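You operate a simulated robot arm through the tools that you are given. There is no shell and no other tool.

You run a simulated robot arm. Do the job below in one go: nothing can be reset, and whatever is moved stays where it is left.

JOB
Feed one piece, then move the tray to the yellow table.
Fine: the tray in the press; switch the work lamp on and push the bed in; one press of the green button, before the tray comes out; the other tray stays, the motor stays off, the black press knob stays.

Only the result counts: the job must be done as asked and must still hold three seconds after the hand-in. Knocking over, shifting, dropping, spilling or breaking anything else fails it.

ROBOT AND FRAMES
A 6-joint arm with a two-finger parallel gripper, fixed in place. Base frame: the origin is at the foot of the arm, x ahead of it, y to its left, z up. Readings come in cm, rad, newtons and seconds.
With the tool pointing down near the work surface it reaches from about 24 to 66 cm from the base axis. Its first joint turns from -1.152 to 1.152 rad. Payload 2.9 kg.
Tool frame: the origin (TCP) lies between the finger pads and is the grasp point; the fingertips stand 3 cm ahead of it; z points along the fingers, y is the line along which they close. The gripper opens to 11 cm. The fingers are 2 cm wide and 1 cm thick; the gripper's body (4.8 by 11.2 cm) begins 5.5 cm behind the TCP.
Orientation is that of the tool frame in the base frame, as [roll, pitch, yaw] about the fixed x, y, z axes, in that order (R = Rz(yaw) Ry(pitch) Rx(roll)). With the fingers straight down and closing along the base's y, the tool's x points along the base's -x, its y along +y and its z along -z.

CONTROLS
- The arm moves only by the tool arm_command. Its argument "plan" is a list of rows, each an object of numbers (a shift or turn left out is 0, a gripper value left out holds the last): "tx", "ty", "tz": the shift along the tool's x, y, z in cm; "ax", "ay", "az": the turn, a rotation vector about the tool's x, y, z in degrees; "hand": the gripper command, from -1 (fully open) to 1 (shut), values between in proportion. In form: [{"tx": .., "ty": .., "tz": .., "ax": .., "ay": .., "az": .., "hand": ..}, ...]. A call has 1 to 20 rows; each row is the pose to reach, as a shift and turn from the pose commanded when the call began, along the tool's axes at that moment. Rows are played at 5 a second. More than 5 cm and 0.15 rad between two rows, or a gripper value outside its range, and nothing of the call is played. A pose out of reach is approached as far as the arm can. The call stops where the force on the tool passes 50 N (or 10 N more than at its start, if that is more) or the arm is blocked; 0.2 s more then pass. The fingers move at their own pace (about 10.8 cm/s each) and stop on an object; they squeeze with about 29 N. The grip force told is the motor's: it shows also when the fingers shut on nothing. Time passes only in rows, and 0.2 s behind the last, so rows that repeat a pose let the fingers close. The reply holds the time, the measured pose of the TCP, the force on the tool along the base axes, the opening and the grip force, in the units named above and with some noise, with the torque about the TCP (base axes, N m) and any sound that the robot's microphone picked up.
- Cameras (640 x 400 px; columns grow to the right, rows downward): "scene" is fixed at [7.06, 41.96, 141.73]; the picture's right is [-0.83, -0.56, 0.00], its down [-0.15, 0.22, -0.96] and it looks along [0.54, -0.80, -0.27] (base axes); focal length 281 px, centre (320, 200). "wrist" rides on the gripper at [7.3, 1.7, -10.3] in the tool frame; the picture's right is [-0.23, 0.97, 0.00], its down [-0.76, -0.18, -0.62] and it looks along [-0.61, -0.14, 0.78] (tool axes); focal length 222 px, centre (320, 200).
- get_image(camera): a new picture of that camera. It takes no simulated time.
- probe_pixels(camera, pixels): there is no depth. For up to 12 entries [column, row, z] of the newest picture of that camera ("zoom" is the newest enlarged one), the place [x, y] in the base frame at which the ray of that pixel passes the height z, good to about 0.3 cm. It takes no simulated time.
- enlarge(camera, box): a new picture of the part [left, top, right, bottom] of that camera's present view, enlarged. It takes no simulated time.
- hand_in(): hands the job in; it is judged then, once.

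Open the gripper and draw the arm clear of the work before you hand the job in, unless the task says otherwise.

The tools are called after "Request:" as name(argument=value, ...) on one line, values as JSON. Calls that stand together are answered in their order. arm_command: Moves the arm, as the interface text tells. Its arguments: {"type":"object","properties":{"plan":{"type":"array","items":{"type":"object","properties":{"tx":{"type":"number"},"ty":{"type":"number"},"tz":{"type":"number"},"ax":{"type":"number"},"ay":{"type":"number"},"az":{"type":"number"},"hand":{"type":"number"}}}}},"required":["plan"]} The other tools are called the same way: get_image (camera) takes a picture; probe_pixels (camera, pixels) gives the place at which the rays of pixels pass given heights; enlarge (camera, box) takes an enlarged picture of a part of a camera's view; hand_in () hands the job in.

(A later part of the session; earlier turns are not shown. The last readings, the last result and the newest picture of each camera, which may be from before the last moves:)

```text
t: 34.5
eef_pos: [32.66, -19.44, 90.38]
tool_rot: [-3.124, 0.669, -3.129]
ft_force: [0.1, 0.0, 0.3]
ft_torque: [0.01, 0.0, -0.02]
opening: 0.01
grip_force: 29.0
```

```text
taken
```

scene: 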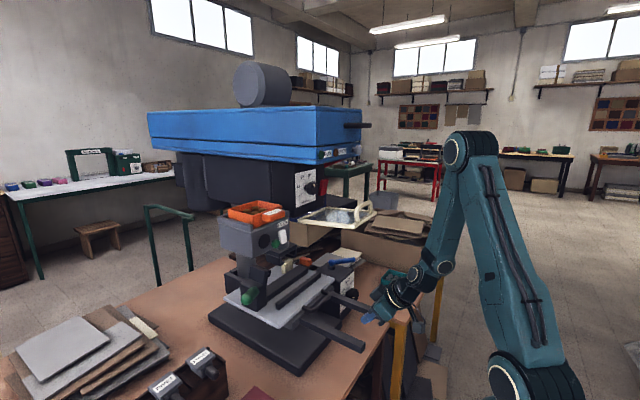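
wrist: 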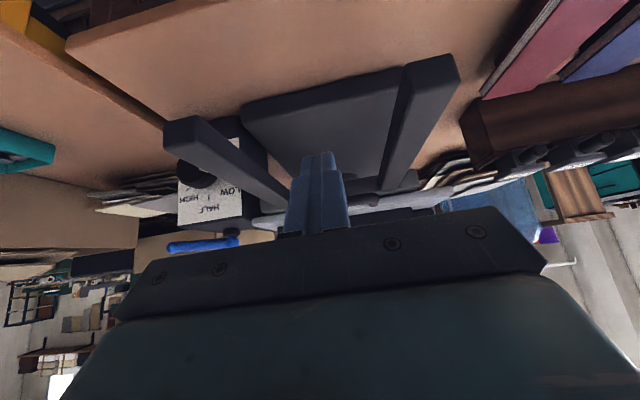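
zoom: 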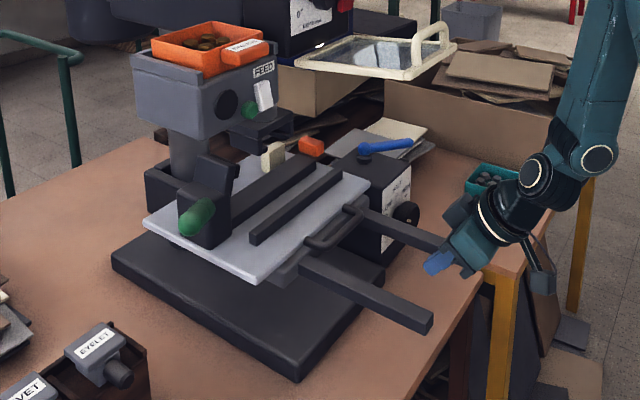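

The bed is fully in and stays. Now I travel around the guard, up and left, back in front of the feeder for the green button.

Request:
arm_command(plan=[{"tx": 0.33, "ty": 1, "tz": -2.81, "ay": 4, "hand": 1}, {"tx": 0.04, "ty": 4, "tz": -6.41, "ay": 8, "hand": 1}, {"tx": -1.58, "ty": 7, "tz": -9.59, "ay": 12, "hand": 1}, {"tx": -3.75, "ty": 10.5, "tz": -12.33, "ay": 16, "hand": 1}, {"tx": -6.11, "ty": 13.5, "tz": -15.32, "ay": 18, "hand": 1}, {"tx": -9.1, "ty": 15.2, "tz": -18.3, "ay": 18, "hand": 1}, {"tx": -12.92, "ty": 15.2, "tz": -20.39, "ay": 14, "hand": 1}, {"tx": -16.9, "ty": 15, "tz": -19.79, "ay": 10, "hand": 1}, {"tx": -20.2, "ty": 15, "tz": -17.83, "ay": 5, "hand": 1}, {"tx": -23.03, "ty": 15, "tz": -14.95, "ay": 0, "hand": 1}])

Request:
get_image(camera="wrist")

Request:
get_image(camera="scene")

```text
t: 36.7
eef_pos: [41.47, -4.15, 116.11]
tool_rot: [-3.126, 0.669, -3.132]
ft_force: [0.1, 0.1, 0.4]
ft_torque: [0.01, 0.01, -0.01]
opening: 0.04
grip_force: 29.0
out of reach, approached as far as the arm can: row 2, 3
```

```text
taken
```

wrist: 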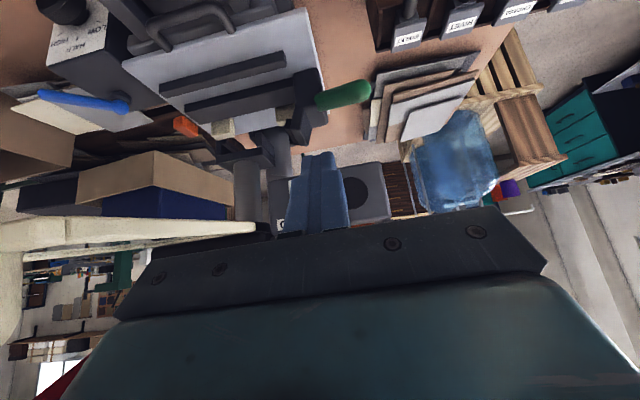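

```text
taken
```

scene: 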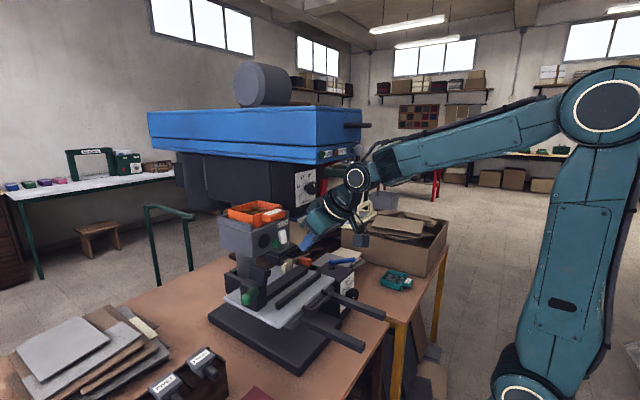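

Now in front of the feeder at the right tilt. I advance to about 1 cm short of the green button, aligned at y≈-4.6, leading edge at z≈112.9.

Request:
arm_command(plan=[{"tx": -1.85, "ty": -0.25, "tz": 2.4, "hand": 1}, {"tx": -3.5, "ty": -0.45, "tz": 4.6, "hand": 1}, {"tx": -3.5, "ty": -0.45, "tz": 4.6, "hand": 1}])

Request:
enlarge(camera="wrist", box=[260, 100, 440, 230])

Request:
enlarge(camera="scene", box=[250, 200, 330, 260])

```text
t: 37.5
eef_pos: [46.97, -4.63, 114.76]
tool_rot: [-3.127, 0.668, -3.13]
ft_force: [0.5, -1.1, -0.4]
ft_torque: [0.03, 0.02, -0.01]
opening: 0.0
grip_force: 28.7
```

```text
3.08 times, centred on (350, 165) of wrist
```

zoom: 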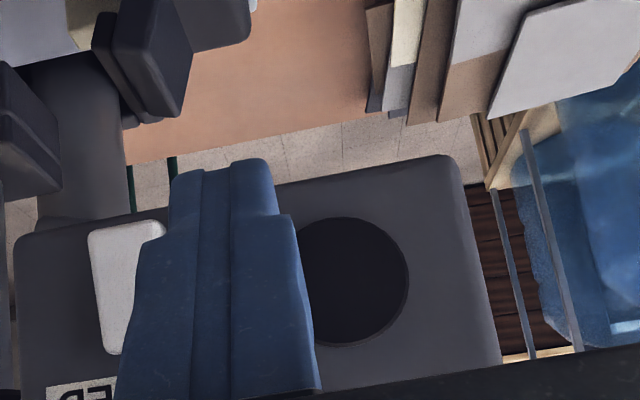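

```text
6.67 times, centred on (290, 230) of scene
```

zoom: 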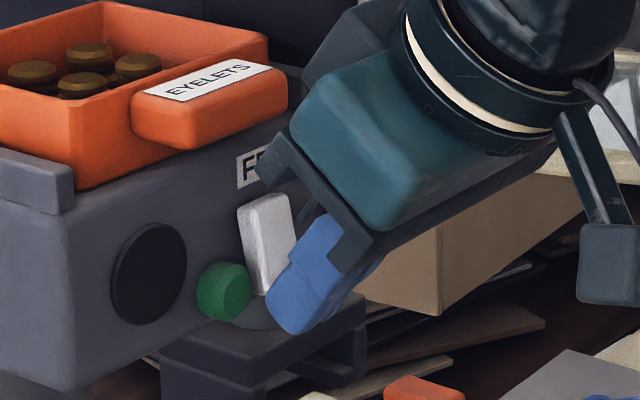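

The fingertips cover the green button in the wrist view and line up in the scene view; gap about 1.6 cm. I close most of the gap first.

Request:
arm_command(plan=[{"tx": -0.4, "tz": 0.31, "hand": 1}, {"tx": -0.8, "tz": 0.63, "hand": 1}, {"tx": -0.8, "tz": 0.63, "hand": 1}])

Request:
enlarge(camera="scene", box=[250, 200, 330, 260])

```text
t: 38.3
eef_pos: [48.05, -4.7, 114.69]
tool_rot: [-3.125, 0.667, -3.129]
ft_force: [0.1, 0.2, -0.1]
ft_torque: [-0.02, -0.02, 0.01]
opening: 0.0
grip_force: 28.9
```

```text
6.67 times, centred on (290, 230) of scene
```

zoom: 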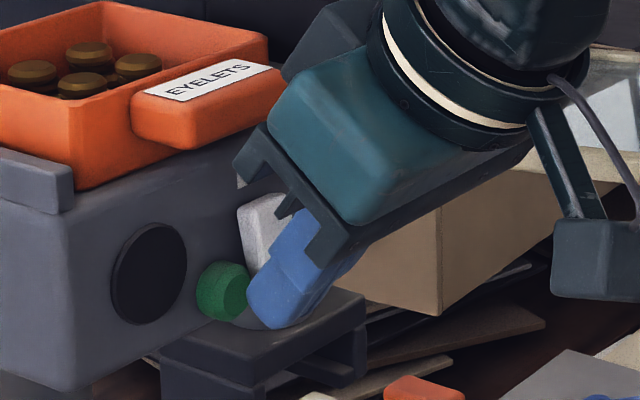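

The tip is just touching distance from the button. I push in small 0.15 cm rows and will stop as soon as I hear it.

Request:
arm_command(plan=[{"tx": -0.12, "tz": 0.093, "hand": 1}, {"tx": -0.24, "tz": 0.186, "hand": 1}, {"tx": -0.35, "tz": 0.28, "hand": 1}])

```text
t: 39.1
eef_pos: [48.49, -4.55, 114.67]
tool_rot: [-3.124, 0.668, -3.129]
ft_force: [0.7, 0.7, -0.9]
ft_torque: [-0.01, 0.03, 0.0]
opening: 0.0
grip_force: 29.3
```

No contact force yet (edge at about x=51.1). I continue another 0.45 cm.

Request:
arm_command(plan=[{"tx": -0.12, "tz": 0.093, "hand": 1}, {"tx": -0.24, "tz": 0.186, "hand": 1}, {"tx": -0.35, "tz": 0.28, "hand": 1}])

Request:
enlarge(camera="scene", box=[250, 200, 330, 260])

```text
t: 39.9
eef_pos: [48.95, -4.49, 114.77]
tool_rot: [-3.126, 0.669, -3.129]
ft_force: [-1.1, 0.4, 0.2]
ft_torque: [0.01, 0.02, 0.01]
opening: 0.0
grip_force: 29.1
```

```text
6.67 times, centred on (290, 230) of scene
```

zoom: 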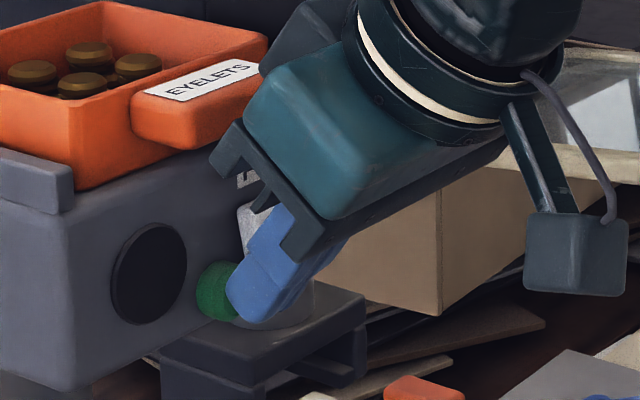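

Contact seems to begin (-1.1 N). I push another 0.45 cm.

Request:
arm_command(plan=[{"tx": -0.12, "tz": 0.093, "hand": 1}, {"tx": -0.24, "tz": 0.186, "hand": 1}, {"tx": -0.35, "tz": 0.28, "hand": 1}])

```text
t: 40.7
eef_pos: [49.38, -4.69, 114.69]
tool_rot: [-3.126, 0.67, -3.129]
ft_force: [-0.4, 0.5, 0.6]
ft_torque: [-0.03, 0.02, 0.01]
opening: 0.0
grip_force: 28.8
```

Still hardly any force; I check the pictures to see how the tip sits against the button.

Request:
enlarge(camera="scene", box=[262, 218, 312, 255])

Request:
enlarge(camera="wrist", box=[280, 120, 400, 210])

```text
10.81 times, centred on (287, 236) of scene
```

zoom: 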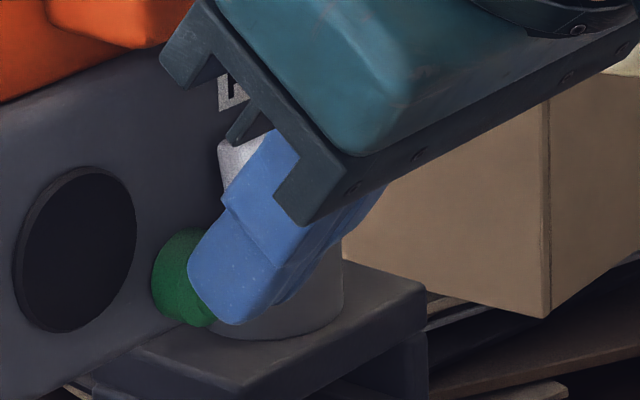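

```text
4.44 times, centred on (340, 165) of wrist
```

zoom: 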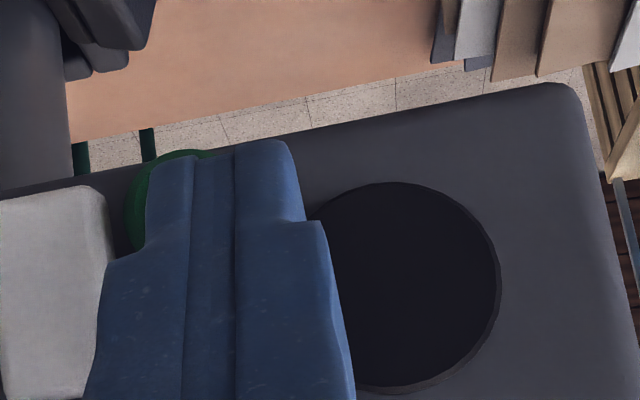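

The wrist zoom shows the button's left part (col 125–210) sticking out left of the tip, so the button centre is about 0.5 cm further right (y≈-5.1). I retract slightly, shift 0.5 cm to -y, and come back.

Request:
arm_command(plan=[{"tx": 0.5, "tz": -0.4, "hand": 1}, {"tx": 0.5, "ty": -0.5, "tz": -0.4, "hand": 1}, {"tx": 0.2, "ty": -0.5, "tz": -0.16, "hand": 1}, {"tx": 0.2, "ty": -0.5, "tz": -0.16, "hand": 1}])

Request:
enlarge(camera="wrist", box=[280, 120, 400, 210])

Request:
enlarge(camera="scene", box=[262, 218, 312, 255])

```text
t: 41.7
eef_pos: [49.07, -5.1, 114.76]
tool_rot: [-3.126, 0.667, -3.128]
ft_force: [-0.8, -1.0, -0.1]
ft_torque: [0.02, 0.01, -0.01]
opening: 0.0
grip_force: 29.0
```

```text
4.44 times, centred on (340, 165) of wrist
```

zoom: 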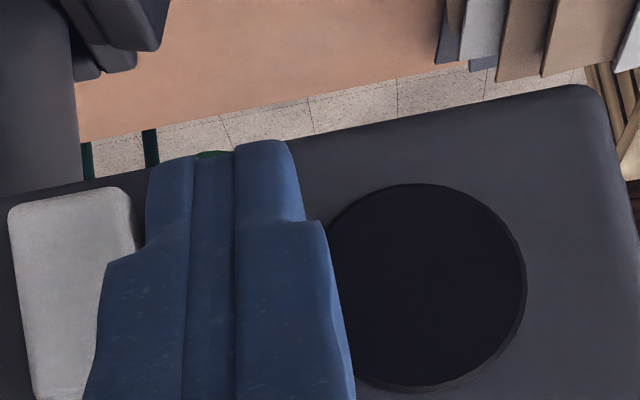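

```text
10.81 times, centred on (287, 236) of scene
```

zoom: 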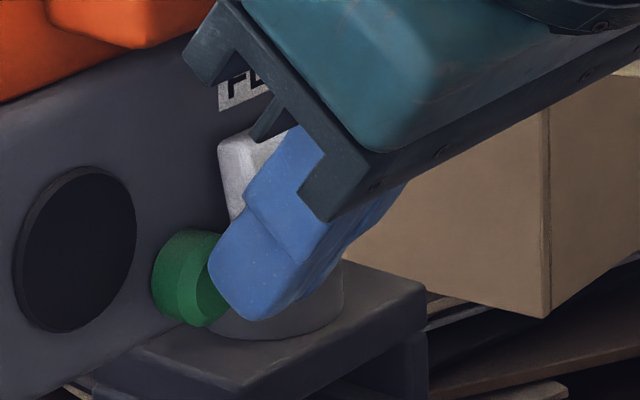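

Now the button is centred behind the tip (only a sliver of green at (213,153)). I push in small steps again.

Request:
arm_command(plan=[{"tx": -0.16, "tz": 0.124, "hand": 1}, {"tx": -0.31, "tz": 0.25, "hand": 1}, {"tx": -0.47, "tz": 0.37, "hand": 1}])

Request:
enlarge(camera="scene", box=[262, 218, 312, 255])

```text
t: 42.5
eef_pos: [49.6, -5.1, 114.75]
tool_rot: [-3.125, 0.669, -3.13]
ft_force: [-0.3, 0.5, -0.5]
ft_torque: [0.01, 0.01, -0.01]
opening: 0.0
grip_force: 29.2
```

```text
10.81 times, centred on (287, 236) of scene
```

zoom: 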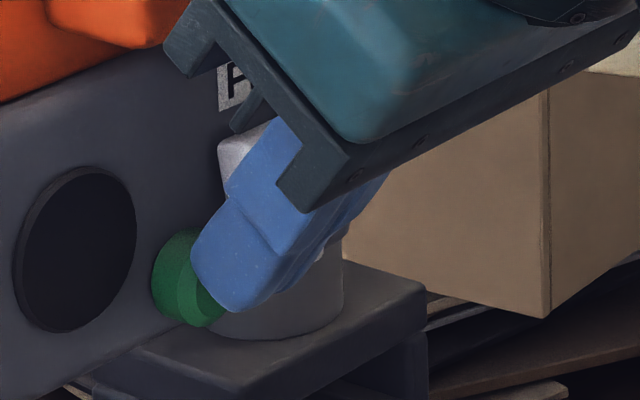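

Still free; the tip's lower front corner is about to meet the button's upper half. Continue 0.45 cm.

Request:
arm_command(plan=[{"tx": -0.12, "tz": 0.093, "hand": 1}, {"tx": -0.24, "tz": 0.186, "hand": 1}, {"tx": -0.35, "tz": 0.28, "hand": 1}])

Request:
enlarge(camera="scene", box=[262, 218, 312, 255])

```text
t: 43.3
eef_pos: [50.14, -5.19, 114.75]
tool_rot: [-3.126, 0.668, -3.128]
ft_force: [-0.1, 0.3, 0.8]
ft_torque: [0.02, -0.01, 0.01]
opening: 0.0
grip_force: 28.9
```

```text
10.81 times, centred on (287, 236) of scene
```

zoom: 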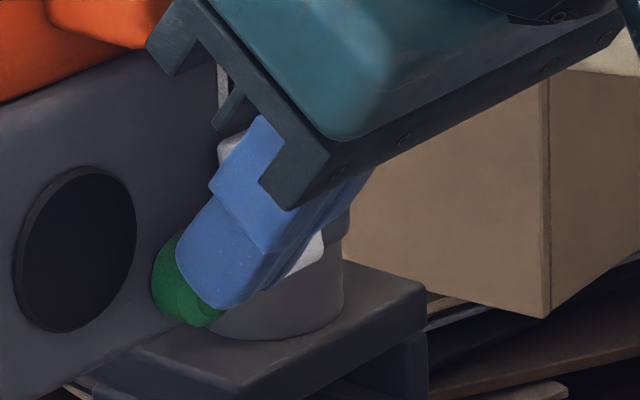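

Still about 0 N: the real fingertip front is set back by its rounding. I continue in small steps, keeping y near -5.1 between rocker and disc.

Request:
arm_command(plan=[{"tx": -0.12, "ty": 0.05, "tz": 0.093, "hand": 1}, {"tx": -0.24, "ty": 0.05, "tz": 0.186, "hand": 1}])

Request:
enlarge(camera="wrist", box=[280, 120, 400, 210])

Request:
enlarge(camera="scene", box=[262, 218, 312, 255])

```text
t: 43.9
eef_pos: [50.37, -5.15, 114.72]
tool_rot: [-3.125, 0.668, -3.129]
ft_force: [-1.6, -1.5, 0.9]
ft_torque: [0.0, 0.02, -0.01]
opening: 0.0
grip_force: 29.3
```

```text
4.44 times, centred on (340, 165) of wrist
```

zoom: 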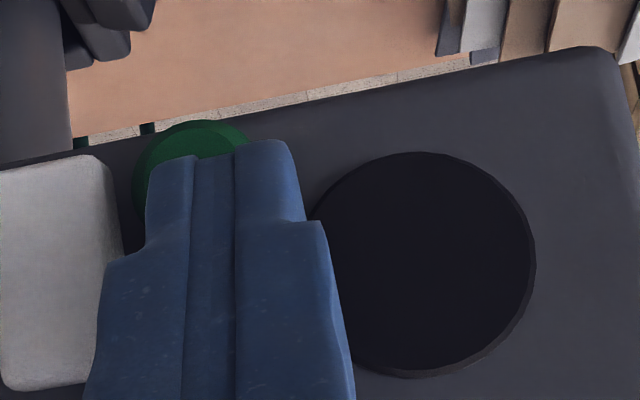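

```text
10.81 times, centred on (287, 236) of scene
```

zoom: 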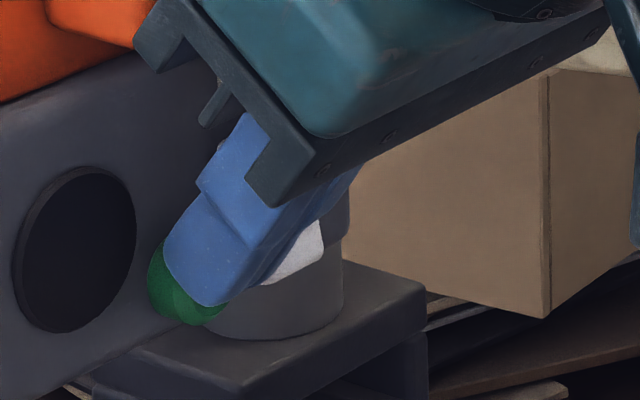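

Contact now: -1.6 N and the button has moved slightly (left edge 152→148). I press further.

Request:
arm_command(plan=[{"tx": -0.12, "tz": 0.093, "hand": 1}, {"tx": -0.24, "tz": 0.186, "hand": 1}])

Request:
enlarge(camera="scene", box=[262, 218, 312, 255])

```text
t: 44.5
eef_pos: [50.73, -5.02, 114.63]
tool_rot: [-3.124, 0.67, -3.129]
ft_force: [-2.4, 0.2, 1.1]
ft_torque: [0.02, -0.03, 0.01]
opening: 0.0
grip_force: 28.7
```

```text
10.81 times, centred on (287, 236) of scene
```

zoom: 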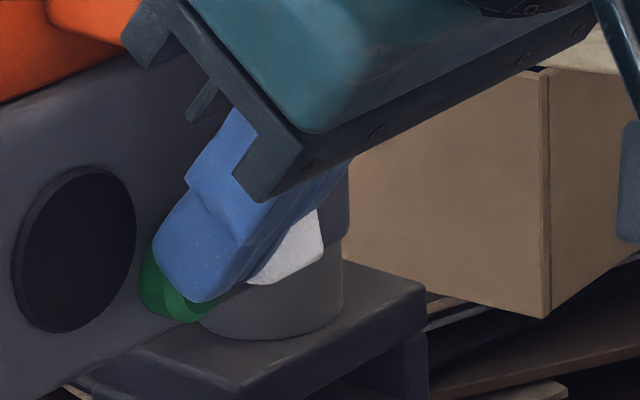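

The button is travelling in (edge now 140, -2.4 N). I continue a little, easing 0.2 cm to -y to stay clear of the black disc.

Request:
arm_command(plan=[{"tx": -0.1, "ty": -0.2, "tz": 0.08, "hand": 1}, {"tx": -0.22, "ty": -0.25, "tz": 0.17, "hand": 1}])

Request:
enlarge(camera="scene", box=[262, 218, 312, 255])

Request:
enlarge(camera="wrist", box=[280, 120, 400, 210])

```text
t: 45.1
eef_pos: [51.0, -5.17, 114.79]
tool_rot: [-3.126, 0.668, -3.131]
ft_force: [-3.2, 2.6, 3.5]
ft_torque: [0.04, -0.02, 0.04]
opening: 0.0
grip_force: 29.5
heard: click
```

```text
10.81 times, centred on (287, 236) of scene
```

zoom: 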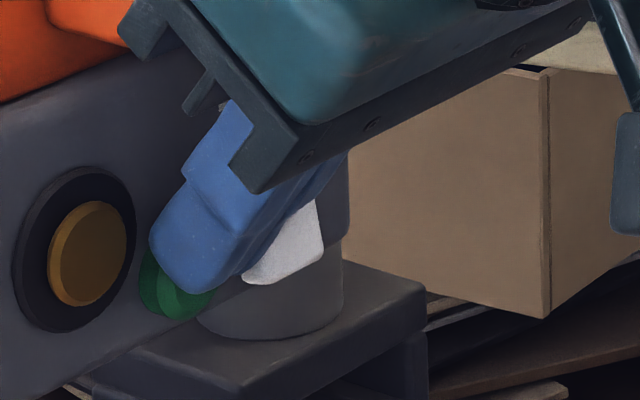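

```text
4.44 times, centred on (340, 165) of wrist
```

zoom: 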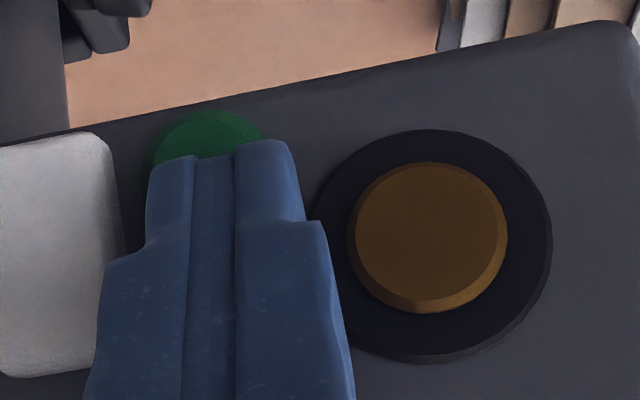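

A click and one eyelet has appeared in the black outlet – one piece fed. I retract straight back along -x.

Request:
arm_command(plan=[{"tx": 1.0, "tz": -0.79, "hand": 1}, {"tx": 3.0, "tz": -2.4, "hand": 1}, {"tx": 6.0, "tz": -4.75, "hand": 1}, {"tx": 9.0, "tz": -7.1, "hand": 1}])

Request:
get_image(camera="scene")

Request:
enlarge(camera="scene", box=[215, 195, 305, 255])

Request:
get_image(camera="wrist")

```text
t: 46.1
eef_pos: [39.49, -5.24, 114.86]
tool_rot: [-3.122, 0.669, -3.131]
ft_force: [0.9, 0.1, 1.6]
ft_torque: [-0.02, 0.02, -0.03]
opening: 0.0
grip_force: 28.6
```

```text
taken
```

scene: 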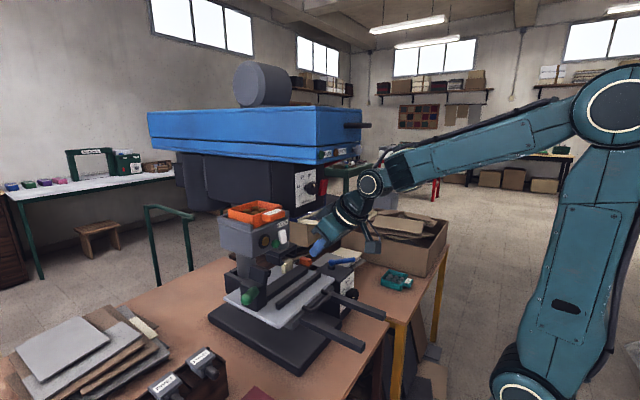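

```text
6.67 times, centred on (260, 225) of scene
```

zoom: 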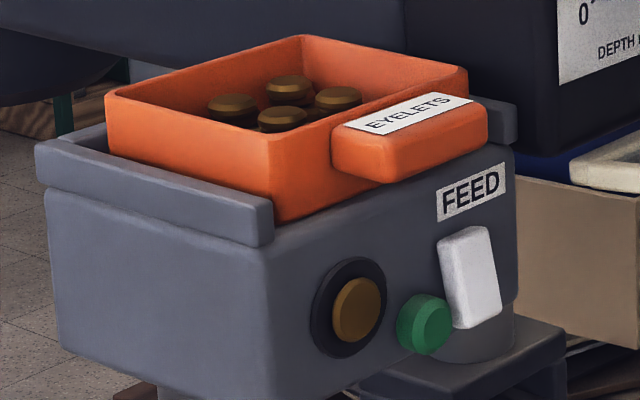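

```text
taken
```

wrist: 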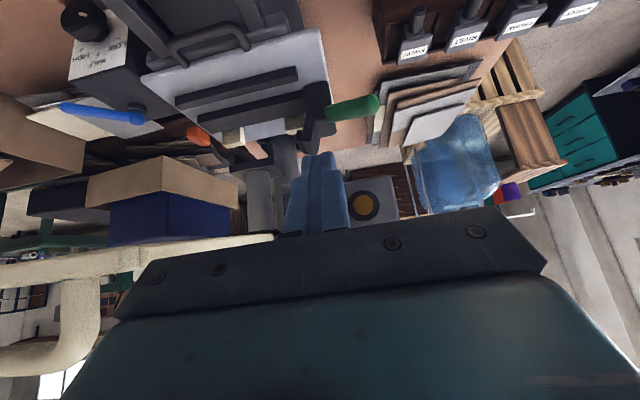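

All as wanted: eyelet in the outlet, rocker still on. Now I measure the tray: I probe rim, bottom and tab pixels in this scene zoom.

Request:
enlarge(camera="scene", box=[215, 195, 305, 255])

Request:
probe_pixels(camera="zoom", pixels=[[278, 222, 114], [278, 222, 118], [262, 152, 120], [262, 152, 124], [106, 92, 120], [106, 92, 124], [467, 72, 120], [467, 72, 124], [335, 128, 118], [335, 128, 122], [487, 108, 118], [487, 108, 122]])

```text
6.67 times, centred on (260, 225) of scene
```

zoom: 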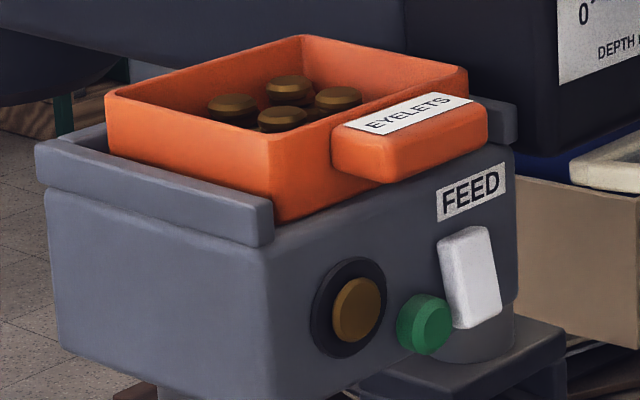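

```text
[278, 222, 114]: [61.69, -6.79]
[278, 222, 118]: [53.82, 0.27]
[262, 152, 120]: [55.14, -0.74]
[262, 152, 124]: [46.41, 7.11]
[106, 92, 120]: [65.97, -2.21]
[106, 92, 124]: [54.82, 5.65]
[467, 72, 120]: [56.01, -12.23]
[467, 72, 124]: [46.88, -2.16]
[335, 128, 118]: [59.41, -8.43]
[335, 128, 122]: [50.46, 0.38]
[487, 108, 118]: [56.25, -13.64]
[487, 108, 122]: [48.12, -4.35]
```

Tab: x 51.2–54, y about -7.9…-2.6, z 119–120.6. I go to a pre-grasp pose at 46° tilt, level with the tab and still 7 cm in front of it, opening the fingers to 7 cm.

Request:
arm_command(plan=[{"tx": -2.5, "tz": -0.8, "ay": -2.5, "hand": 0.4}, {"tx": -5, "tz": -1.5, "ay": -5, "hand": -0.27}, {"tx": -7.53, "tz": -2.27, "ay": -7.7, "hand": -0.27}, {"tx": -7.53, "tz": -2.27, "ay": -7.7, "hand": -0.27}])

Request:
get_image(camera="wrist")

Request:
get_image(camera="scene")

Request:
enlarge(camera="wrist", box=[230, 120, 430, 240])

```text
t: 47.1
eef_pos: [44.13, -5.29, 121.32]
tool_rot: [-3.123, 0.803, -3.125]
ft_force: [-0.9, 0.6, -0.3]
ft_torque: [0.0, -0.01, 0.0]
opening: 6.95
grip_force: 0.1
```

```text
taken
```

wrist: 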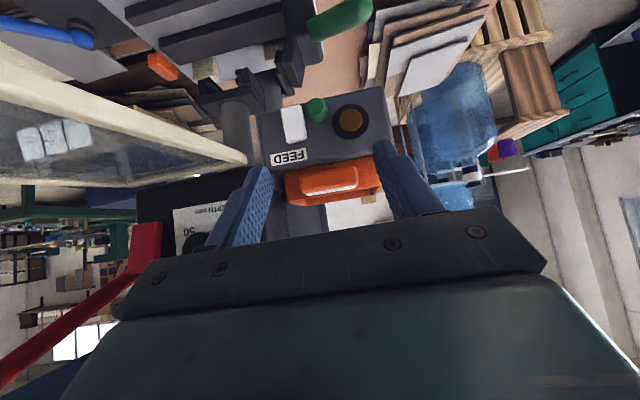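

```text
taken
```

scene: 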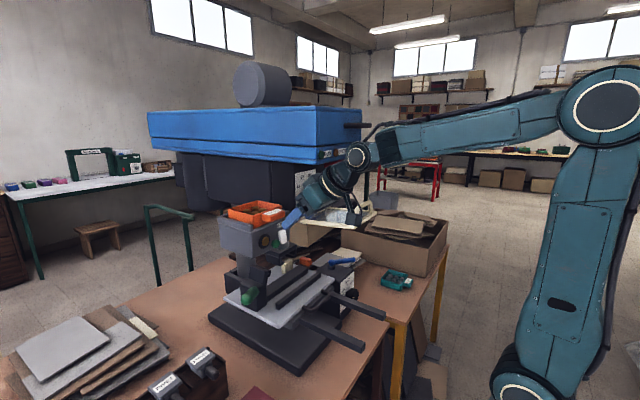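

```text
3.20 times, centred on (330, 180) of wrist
```

zoom: 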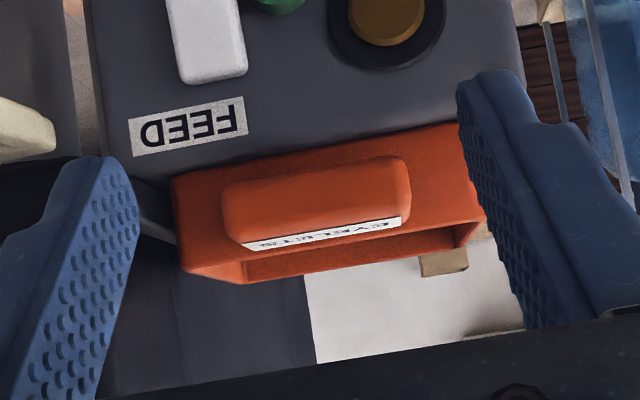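

The tab lies between the fingers (zoom cols 222–410). I probe the tab's lower front edge and label edge here for a precise centre and height.

Request:
probe_pixels(camera="zoom", pixels=[[228, 188, 118], [228, 188, 120], [402, 160, 118], [402, 160, 120], [245, 246, 119], [245, 246, 121], [408, 217, 119], [408, 217, 121], [175, 180, 117], [175, 180, 119], [458, 125, 117], [458, 125, 119]])

Request:
enlarge(camera="scene", box=[250, 195, 310, 235])

```text
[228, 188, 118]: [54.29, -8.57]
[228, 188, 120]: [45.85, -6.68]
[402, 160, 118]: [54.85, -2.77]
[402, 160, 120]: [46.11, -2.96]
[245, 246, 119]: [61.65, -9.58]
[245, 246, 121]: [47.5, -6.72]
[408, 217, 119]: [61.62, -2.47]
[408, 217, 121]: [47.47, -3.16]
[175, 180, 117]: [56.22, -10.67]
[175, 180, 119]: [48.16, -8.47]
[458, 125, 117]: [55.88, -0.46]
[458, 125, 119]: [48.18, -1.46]
```

```text
10.00 times, centred on (280, 215) of scene
```

zoom: 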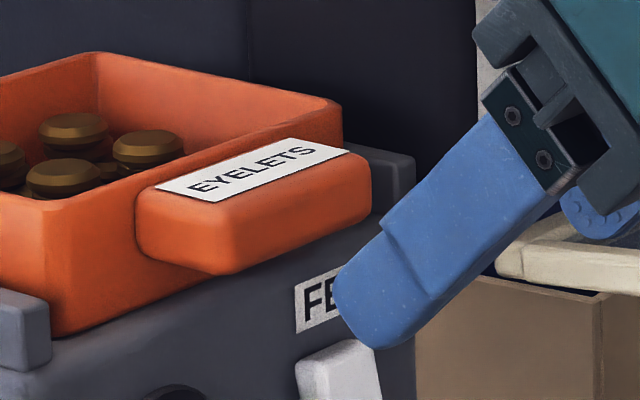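

Request:
probe_pixels(camera="zoom", pixels=[[222, 272, 118], [222, 272, 120], [370, 212, 118], [370, 212, 120], [214, 204, 119], [214, 204, 121], [366, 158, 119], [366, 158, 121], [370, 345, 117], [370, 345, 119]])

```text
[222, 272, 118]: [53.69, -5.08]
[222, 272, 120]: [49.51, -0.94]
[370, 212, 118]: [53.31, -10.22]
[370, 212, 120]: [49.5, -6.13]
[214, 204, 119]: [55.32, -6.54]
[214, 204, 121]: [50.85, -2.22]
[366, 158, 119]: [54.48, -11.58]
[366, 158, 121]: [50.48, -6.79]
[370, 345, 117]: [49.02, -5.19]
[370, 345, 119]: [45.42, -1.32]
```

Tab centre ≈ (52.6,-5.35,119.75), 5.2 cm wide. I advance in +x so the open fingers straddle it, stopping with tips just short of the tray wall.

Request:
arm_command(plan=[{"tx": -1.2, "ty": -0.03, "tz": 1.2, "hand": -0.27}, {"tx": -2.4, "ty": -0.06, "tz": 2.4, "hand": -0.27}, {"tx": -3.6, "ty": -0.06, "tz": 3.6, "hand": -0.27}, {"tx": -4.3, "ty": -0.06, "tz": 4.35, "hand": -0.27}, {"tx": -4.69, "ty": -0.06, "tz": 4.74, "hand": -0.27}, {"tx": -4.69, "ty": -0.06, "tz": 4.74, "hand": -0.27}])

Request:
enlarge(camera="wrist", box=[230, 100, 430, 230])

Request:
enlarge(camera="scene", box=[240, 185, 310, 235])

Request:
get_image(camera="scene")

```text
t: 48.5
eef_pos: [50.71, -5.33, 121.28]
tool_rot: [-3.122, 0.803, -3.127]
ft_force: [0.0, -0.2, -0.9]
ft_torque: [-0.03, -0.03, 0.02]
opening: 6.98
grip_force: 0.0
```

```text
3.08 times, centred on (330, 165) of wrist
```

zoom: 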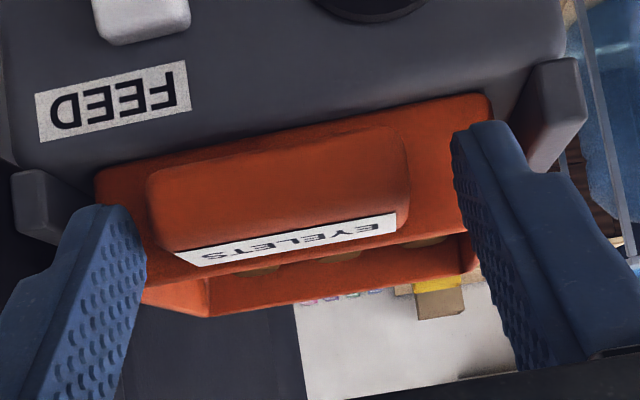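

```text
8.00 times, centred on (275, 210) of scene
```

zoom: 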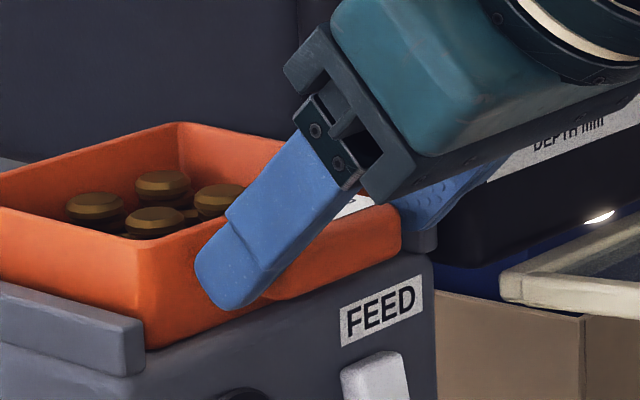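

```text
taken
```

scene: 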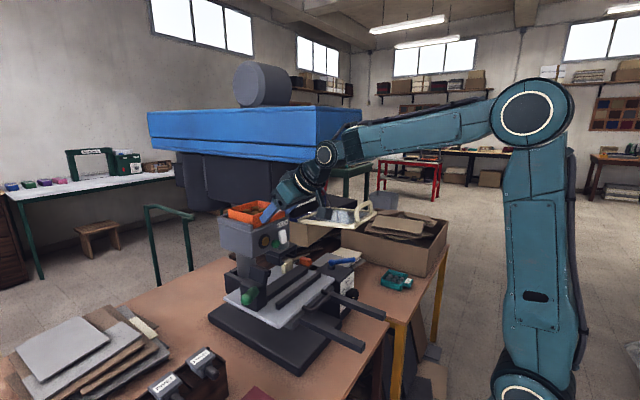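

The fingers straddle the tab, and accounting for perspective it's centred; the lamp glow is visible too at (600,215). I close the gripper on the tab.

Request:
arm_command(plan=[{"tx": 0, "hand": 0.2}, {"tx": 0, "hand": 1}, {"tx": 0, "hand": 1}, {"tx": 0, "hand": 1}])

Request:
enlarge(camera="wrist", box=[230, 100, 430, 230])

Request:
enlarge(camera="scene", box=[240, 185, 310, 235])

```text
t: 49.5
eef_pos: [50.84, -5.34, 121.34]
tool_rot: [-3.121, 0.803, -3.126]
ft_force: [0.8, 0.2, 0.4]
ft_torque: [0.07, -0.16, -0.09]
opening: 5.53
grip_force: 29.4
```

```text
3.08 times, centred on (330, 165) of wrist
```

zoom: 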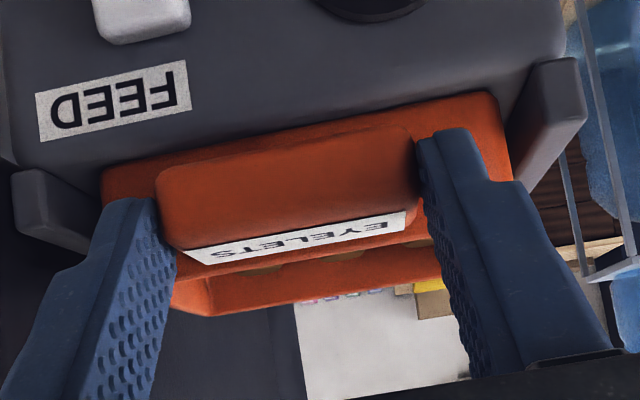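

```text
8.00 times, centred on (275, 210) of scene
```

zoom: 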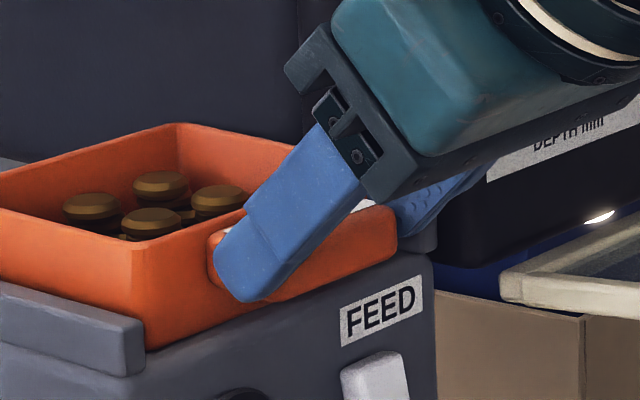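

Gripped at 5.53 cm with 29 N. I lift straight up 2 cm slowly.

Request:
arm_command(plan=[{"tx": -0.29, "tz": -0.28, "hand": 1}, {"tx": -0.58, "tz": -0.56, "hand": 1}, {"tx": -0.86, "tz": -0.83, "hand": 1}, {"tx": -1.15, "tz": -1.11, "hand": 1}, {"tx": -1.44, "tz": -1.39, "hand": 1}])

Request:
enlarge(camera="scene", box=[210, 175, 320, 245])

Request:
enlarge(camera="wrist", box=[230, 100, 430, 230])

```text
t: 50.7
eef_pos: [50.63, -5.38, 123.11]
tool_rot: [-3.126, 0.797, -3.126]
ft_force: [-0.8, 1.8, -11.8]
ft_torque: [0.5, -0.67, -0.12]
opening: 0.0
grip_force: 29.0
```

```text
5.71 times, centred on (265, 210) of scene
```

zoom: 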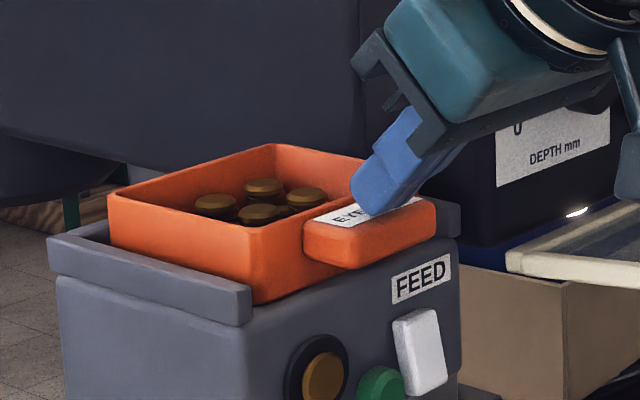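

```text
3.08 times, centred on (330, 165) of wrist
```

zoom: 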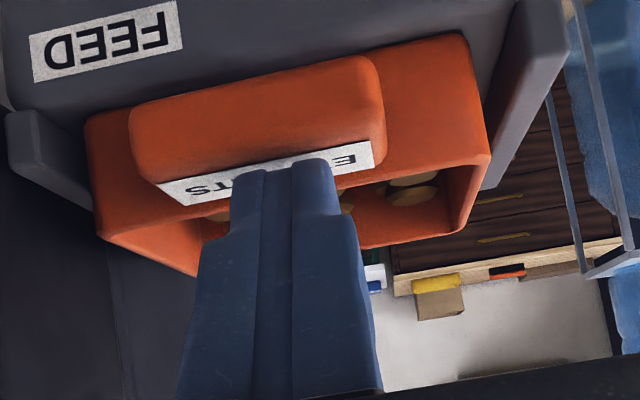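

The fingers slipped off the tab (opening 0, tips now above it), and the tray is unmoved in the pictures. I hold still to check the force reading.

Request:
arm_command(plan=[{"tx": 0, "hand": 1}])

Request:
enlarge(camera="scene", box=[240, 185, 310, 235])

```text
t: 51.1
eef_pos: [50.7, -5.32, 122.99]
tool_rot: [-3.126, 0.796, -3.128]
ft_force: [-1.5, 2.5, -19.5]
ft_torque: [0.74, -1.23, -0.27]
opening: 0.0
grip_force: 29.2
```

```text
8.00 times, centred on (275, 210) of scene
```

zoom: 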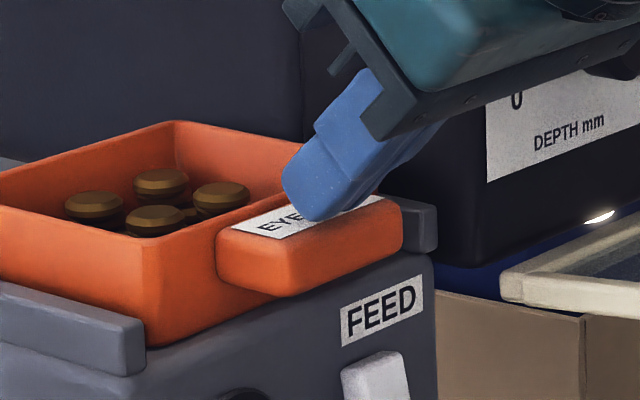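

The -19.5 N and torque place a contact at about (45,-10,133): the gripper's right upper corner is touching the underside of the blue head. I ease down 0.25 cm and back off along -x right away.

Request:
arm_command(plan=[{"tx": 0.25, "tz": 0.1, "hand": 1}, {"tx": 0.6, "tz": -0.26, "hand": 1}])

```text
t: 51.7
eef_pos: [50.17, -5.16, 122.97]
tool_rot: [-3.121, 0.805, -3.124]
ft_force: [5.1, -1.1, -8.4]
ft_torque: [0.52, -0.03, 0.32]
opening: 0.03
grip_force: 29.4
```

The downward force fell to -8 N. I continue backing off and lowering slightly.

Request:
arm_command(plan=[{"tx": 0.56, "tz": -0.15, "hand": 1}, {"tx": 1.2, "tz": -0.6, "hand": 1}, {"tx": 2.2, "tz": -1.6, "hand": 1}])

Request:
enlarge(camera="scene", box=[210, 120, 370, 245])

```text
t: 52.5
eef_pos: [47.46, -5.1, 122.67]
tool_rot: [-3.122, 0.805, -3.127]
ft_force: [-0.1, 0.4, 0.5]
ft_torque: [-0.01, 0.0, 0.0]
opening: 0.02
grip_force: 28.7
```

```text
3.20 times, centred on (290, 182) of scene
```

zoom: 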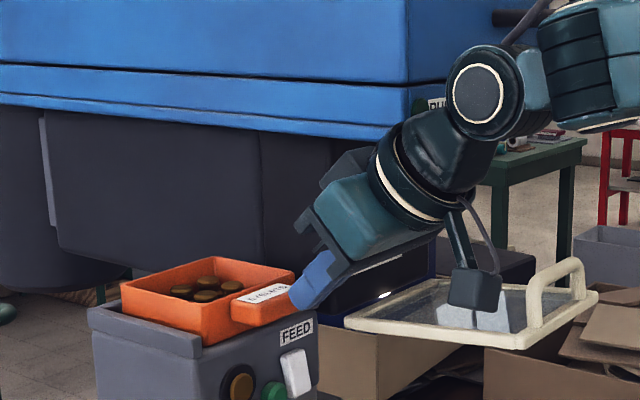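

Free again at (47.5,-5.1,122.7), tray in place. I'll regrip the tab at the earlier height and this time slide the tray out forward instead of lifting under the head.

Request:
arm_command(plan=[{"tx": 0, "hand": -0.27}, {"tx": 0, "hand": -0.27}, {"tx": 0.97, "ty": -0.25, "tz": 0.94, "hand": -0.27}, {"tx": -0.2, "ty": -0.25, "tz": 2.16, "hand": -0.27}, {"tx": -1.35, "ty": -0.25, "tz": 3.35, "hand": -0.27}, {"tx": -1.35, "ty": -0.25, "tz": 3.35, "hand": -0.27}])

Request:
enlarge(camera="wrist", box=[230, 100, 430, 230])

Request:
enlarge(camera="scene", box=[240, 185, 310, 235])

```text
t: 53.9
eef_pos: [50.89, -5.6, 121.04]
tool_rot: [-3.122, 0.802, -3.126]
ft_force: [-0.7, -0.2, 0.3]
ft_torque: [0.02, 0.03, 0.04]
opening: 7.0
grip_force: 0.0
```

```text
3.08 times, centred on (330, 165) of wrist
```

zoom: 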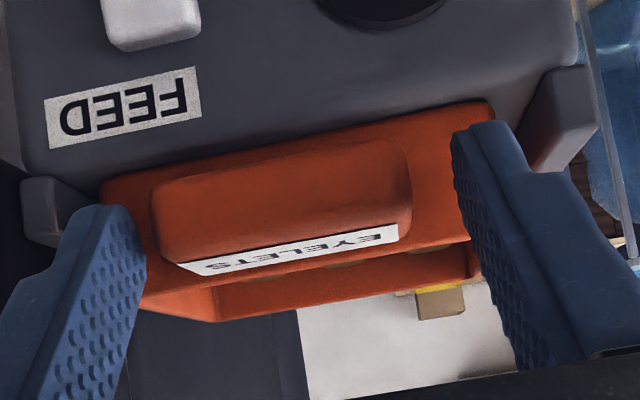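

```text
8.00 times, centred on (275, 210) of scene
```

zoom: 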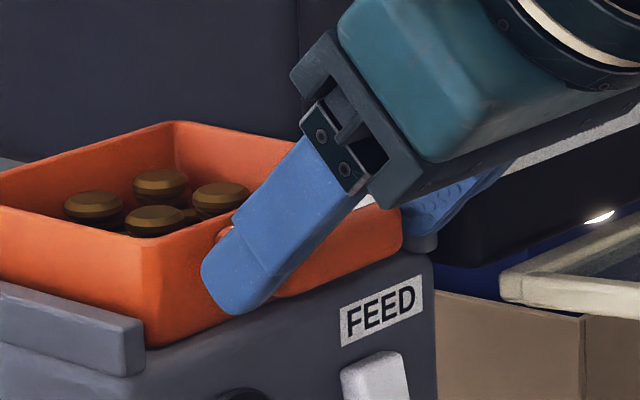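

Fingers straddle the tab again at z=121.04. I nudge +0.2 cm in y, close, and then pull 1 cm toward -x.

Request:
arm_command(plan=[{"ty": 0.2, "hand": -0.27}, {"ty": 0.2, "hand": 0.3}, {"ty": 0.2, "hand": 1}, {"ty": 0.2, "hand": 1}, {"ty": 0.2, "hand": 1}])

Request:
arm_command(plan=[{"tx": 0.28, "tz": -0.29, "hand": 1}, {"tx": 0.52, "tz": -0.54, "hand": 1}, {"tx": 0.69, "tz": -0.72, "hand": 1}])

Request:
enlarge(camera="scene", box=[210, 175, 320, 245])

```text
t: 55.1
eef_pos: [50.69, -5.32, 121.16]
tool_rot: [-3.121, 0.802, -3.126]
ft_force: [-0.2, -1.0, 0.1]
ft_torque: [0.11, -0.09, -0.05]
opening: 5.54
grip_force: 28.7
```

```text
t: 55.9
eef_pos: [49.79, -5.31, 121.06]
tool_rot: [-3.121, 0.806, -3.126]
ft_force: [1.5, -0.6, 2.9]
ft_torque: [0.15, -0.18, -0.06]
opening: 5.55
grip_force: 29.1
```

```text
5.71 times, centred on (265, 210) of scene
```

zoom: 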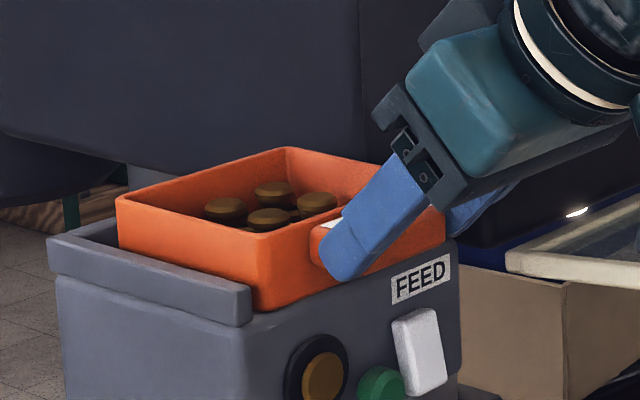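

The tray slides with the gripper (opening 5.55, ~1.5 N). I pull 3 cm more.

Request:
arm_command(plan=[{"tx": 0.42, "tz": -0.43, "hand": 1}, {"tx": 0.9, "tz": -0.94, "hand": 1}, {"tx": 1.4, "tz": -1.45, "hand": 1}, {"tx": 1.8, "tz": -1.87, "hand": 1}, {"tx": 2.08, "tz": -2.16, "hand": 1}])

Request:
enlarge(camera="scene", box=[210, 175, 320, 245])

Request:
enlarge(camera="wrist", box=[230, 100, 430, 230])

```text
t: 57.1
eef_pos: [46.66, -5.27, 121.17]
tool_rot: [-3.122, 0.802, -3.128]
ft_force: [0.8, 0.4, 1.6]
ft_torque: [0.13, -0.15, -0.05]
opening: 5.54
grip_force: 29.2
```

```text
5.71 times, centred on (265, 210) of scene
```

zoom: 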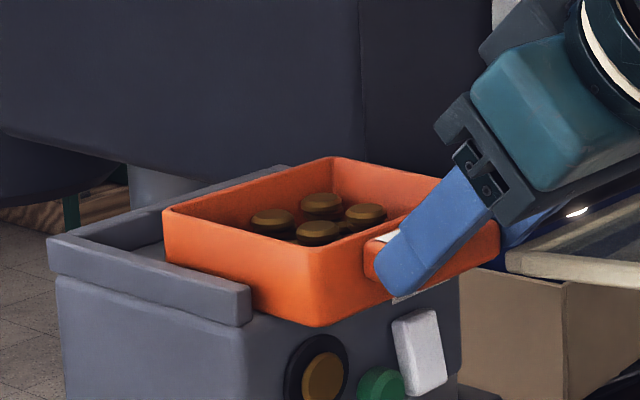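

```text
3.08 times, centred on (330, 165) of wrist
```

zoom: 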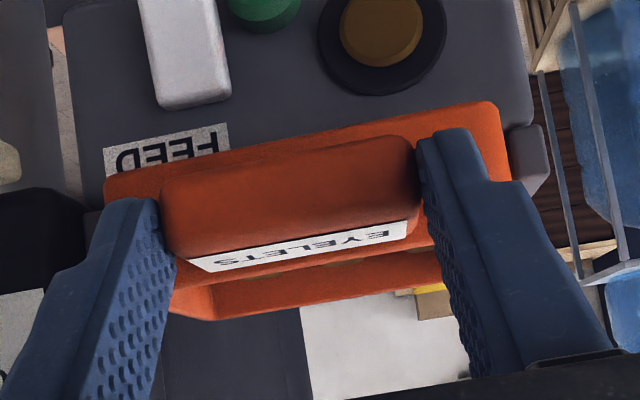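

The tray slides smoothly, still well supported. I pull 0.7 cm more to clear the head and then do a small 0.6 cm lift test.

Request:
arm_command(plan=[{"tx": 0.25, "tz": -0.25, "hand": 1}, {"tx": 0.49, "tz": -0.5, "hand": 1}, {"tx": 0.35, "tz": -0.64, "hand": 1}, {"tx": 0.2, "tz": -0.78, "hand": 1}, {"tx": 0.06, "tz": -0.92, "hand": 1}])

Request:
enlarge(camera="scene", box=[210, 175, 320, 245])

Request:
enlarge(camera="wrist", box=[230, 100, 430, 230])

```text
t: 58.3
eef_pos: [46.02, -5.38, 121.63]
tool_rot: [-3.122, 0.801, -3.126]
ft_force: [0.1, -0.2, -2.1]
ft_torque: [-0.04, 0.12, 0.03]
opening: 5.51
grip_force: 28.7
```

```text
5.71 times, centred on (265, 210) of scene
```

zoom: 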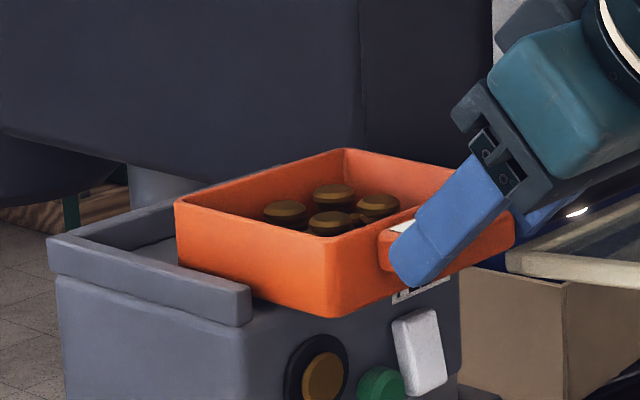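

```text
3.08 times, centred on (330, 165) of wrist
```

zoom: 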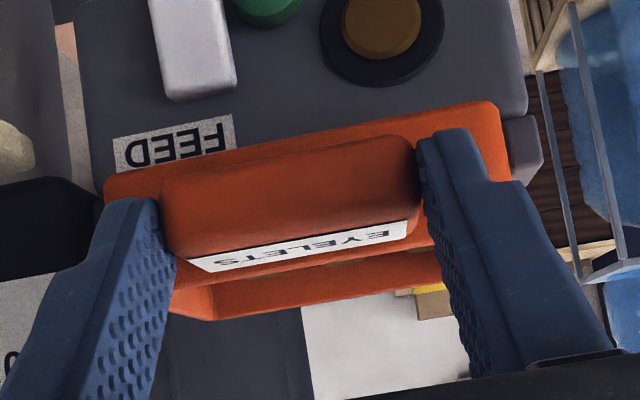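

The lift test holds: about 2 N weight, tray level, opening 5.51. I lift another 1.4 cm and pull the tray clear of the feeder.

Request:
arm_command(plan=[{"tx": -0.5, "tz": -0.49, "hand": 1}, {"tx": -1.01, "tz": -0.97, "hand": 1}, {"tx": -0.17, "tz": -1.84, "hand": 1}, {"tx": 0.73, "tz": -2.77, "hand": 1}, {"tx": 1.63, "tz": -3.71, "hand": 1}, {"tx": 2.61, "tz": -4.71, "hand": 1}])

Request:
enlarge(camera="scene", box=[210, 160, 350, 250])

Request:
enlarge(camera="wrist", box=[200, 60, 460, 230])

```text
t: 59.7
eef_pos: [40.94, -5.34, 123.11]
tool_rot: [-3.126, 0.8, -3.127]
ft_force: [-0.2, -0.6, -1.7]
ft_torque: [-0.02, 0.12, -0.01]
opening: 5.54
grip_force: 28.6
```

```text
4.44 times, centred on (280, 205) of scene
```

zoom: 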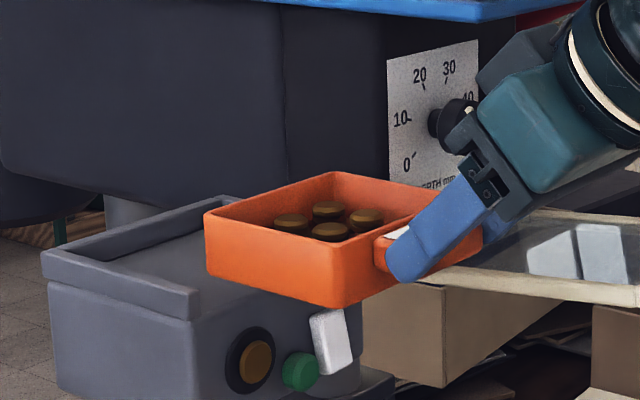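

```text
2.35 times, centred on (330, 145) of wrist
```

zoom: 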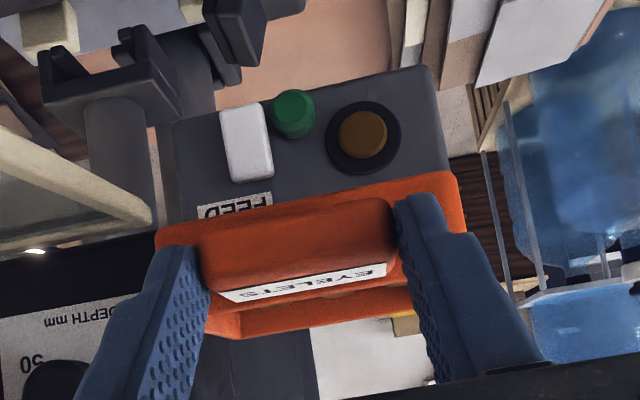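

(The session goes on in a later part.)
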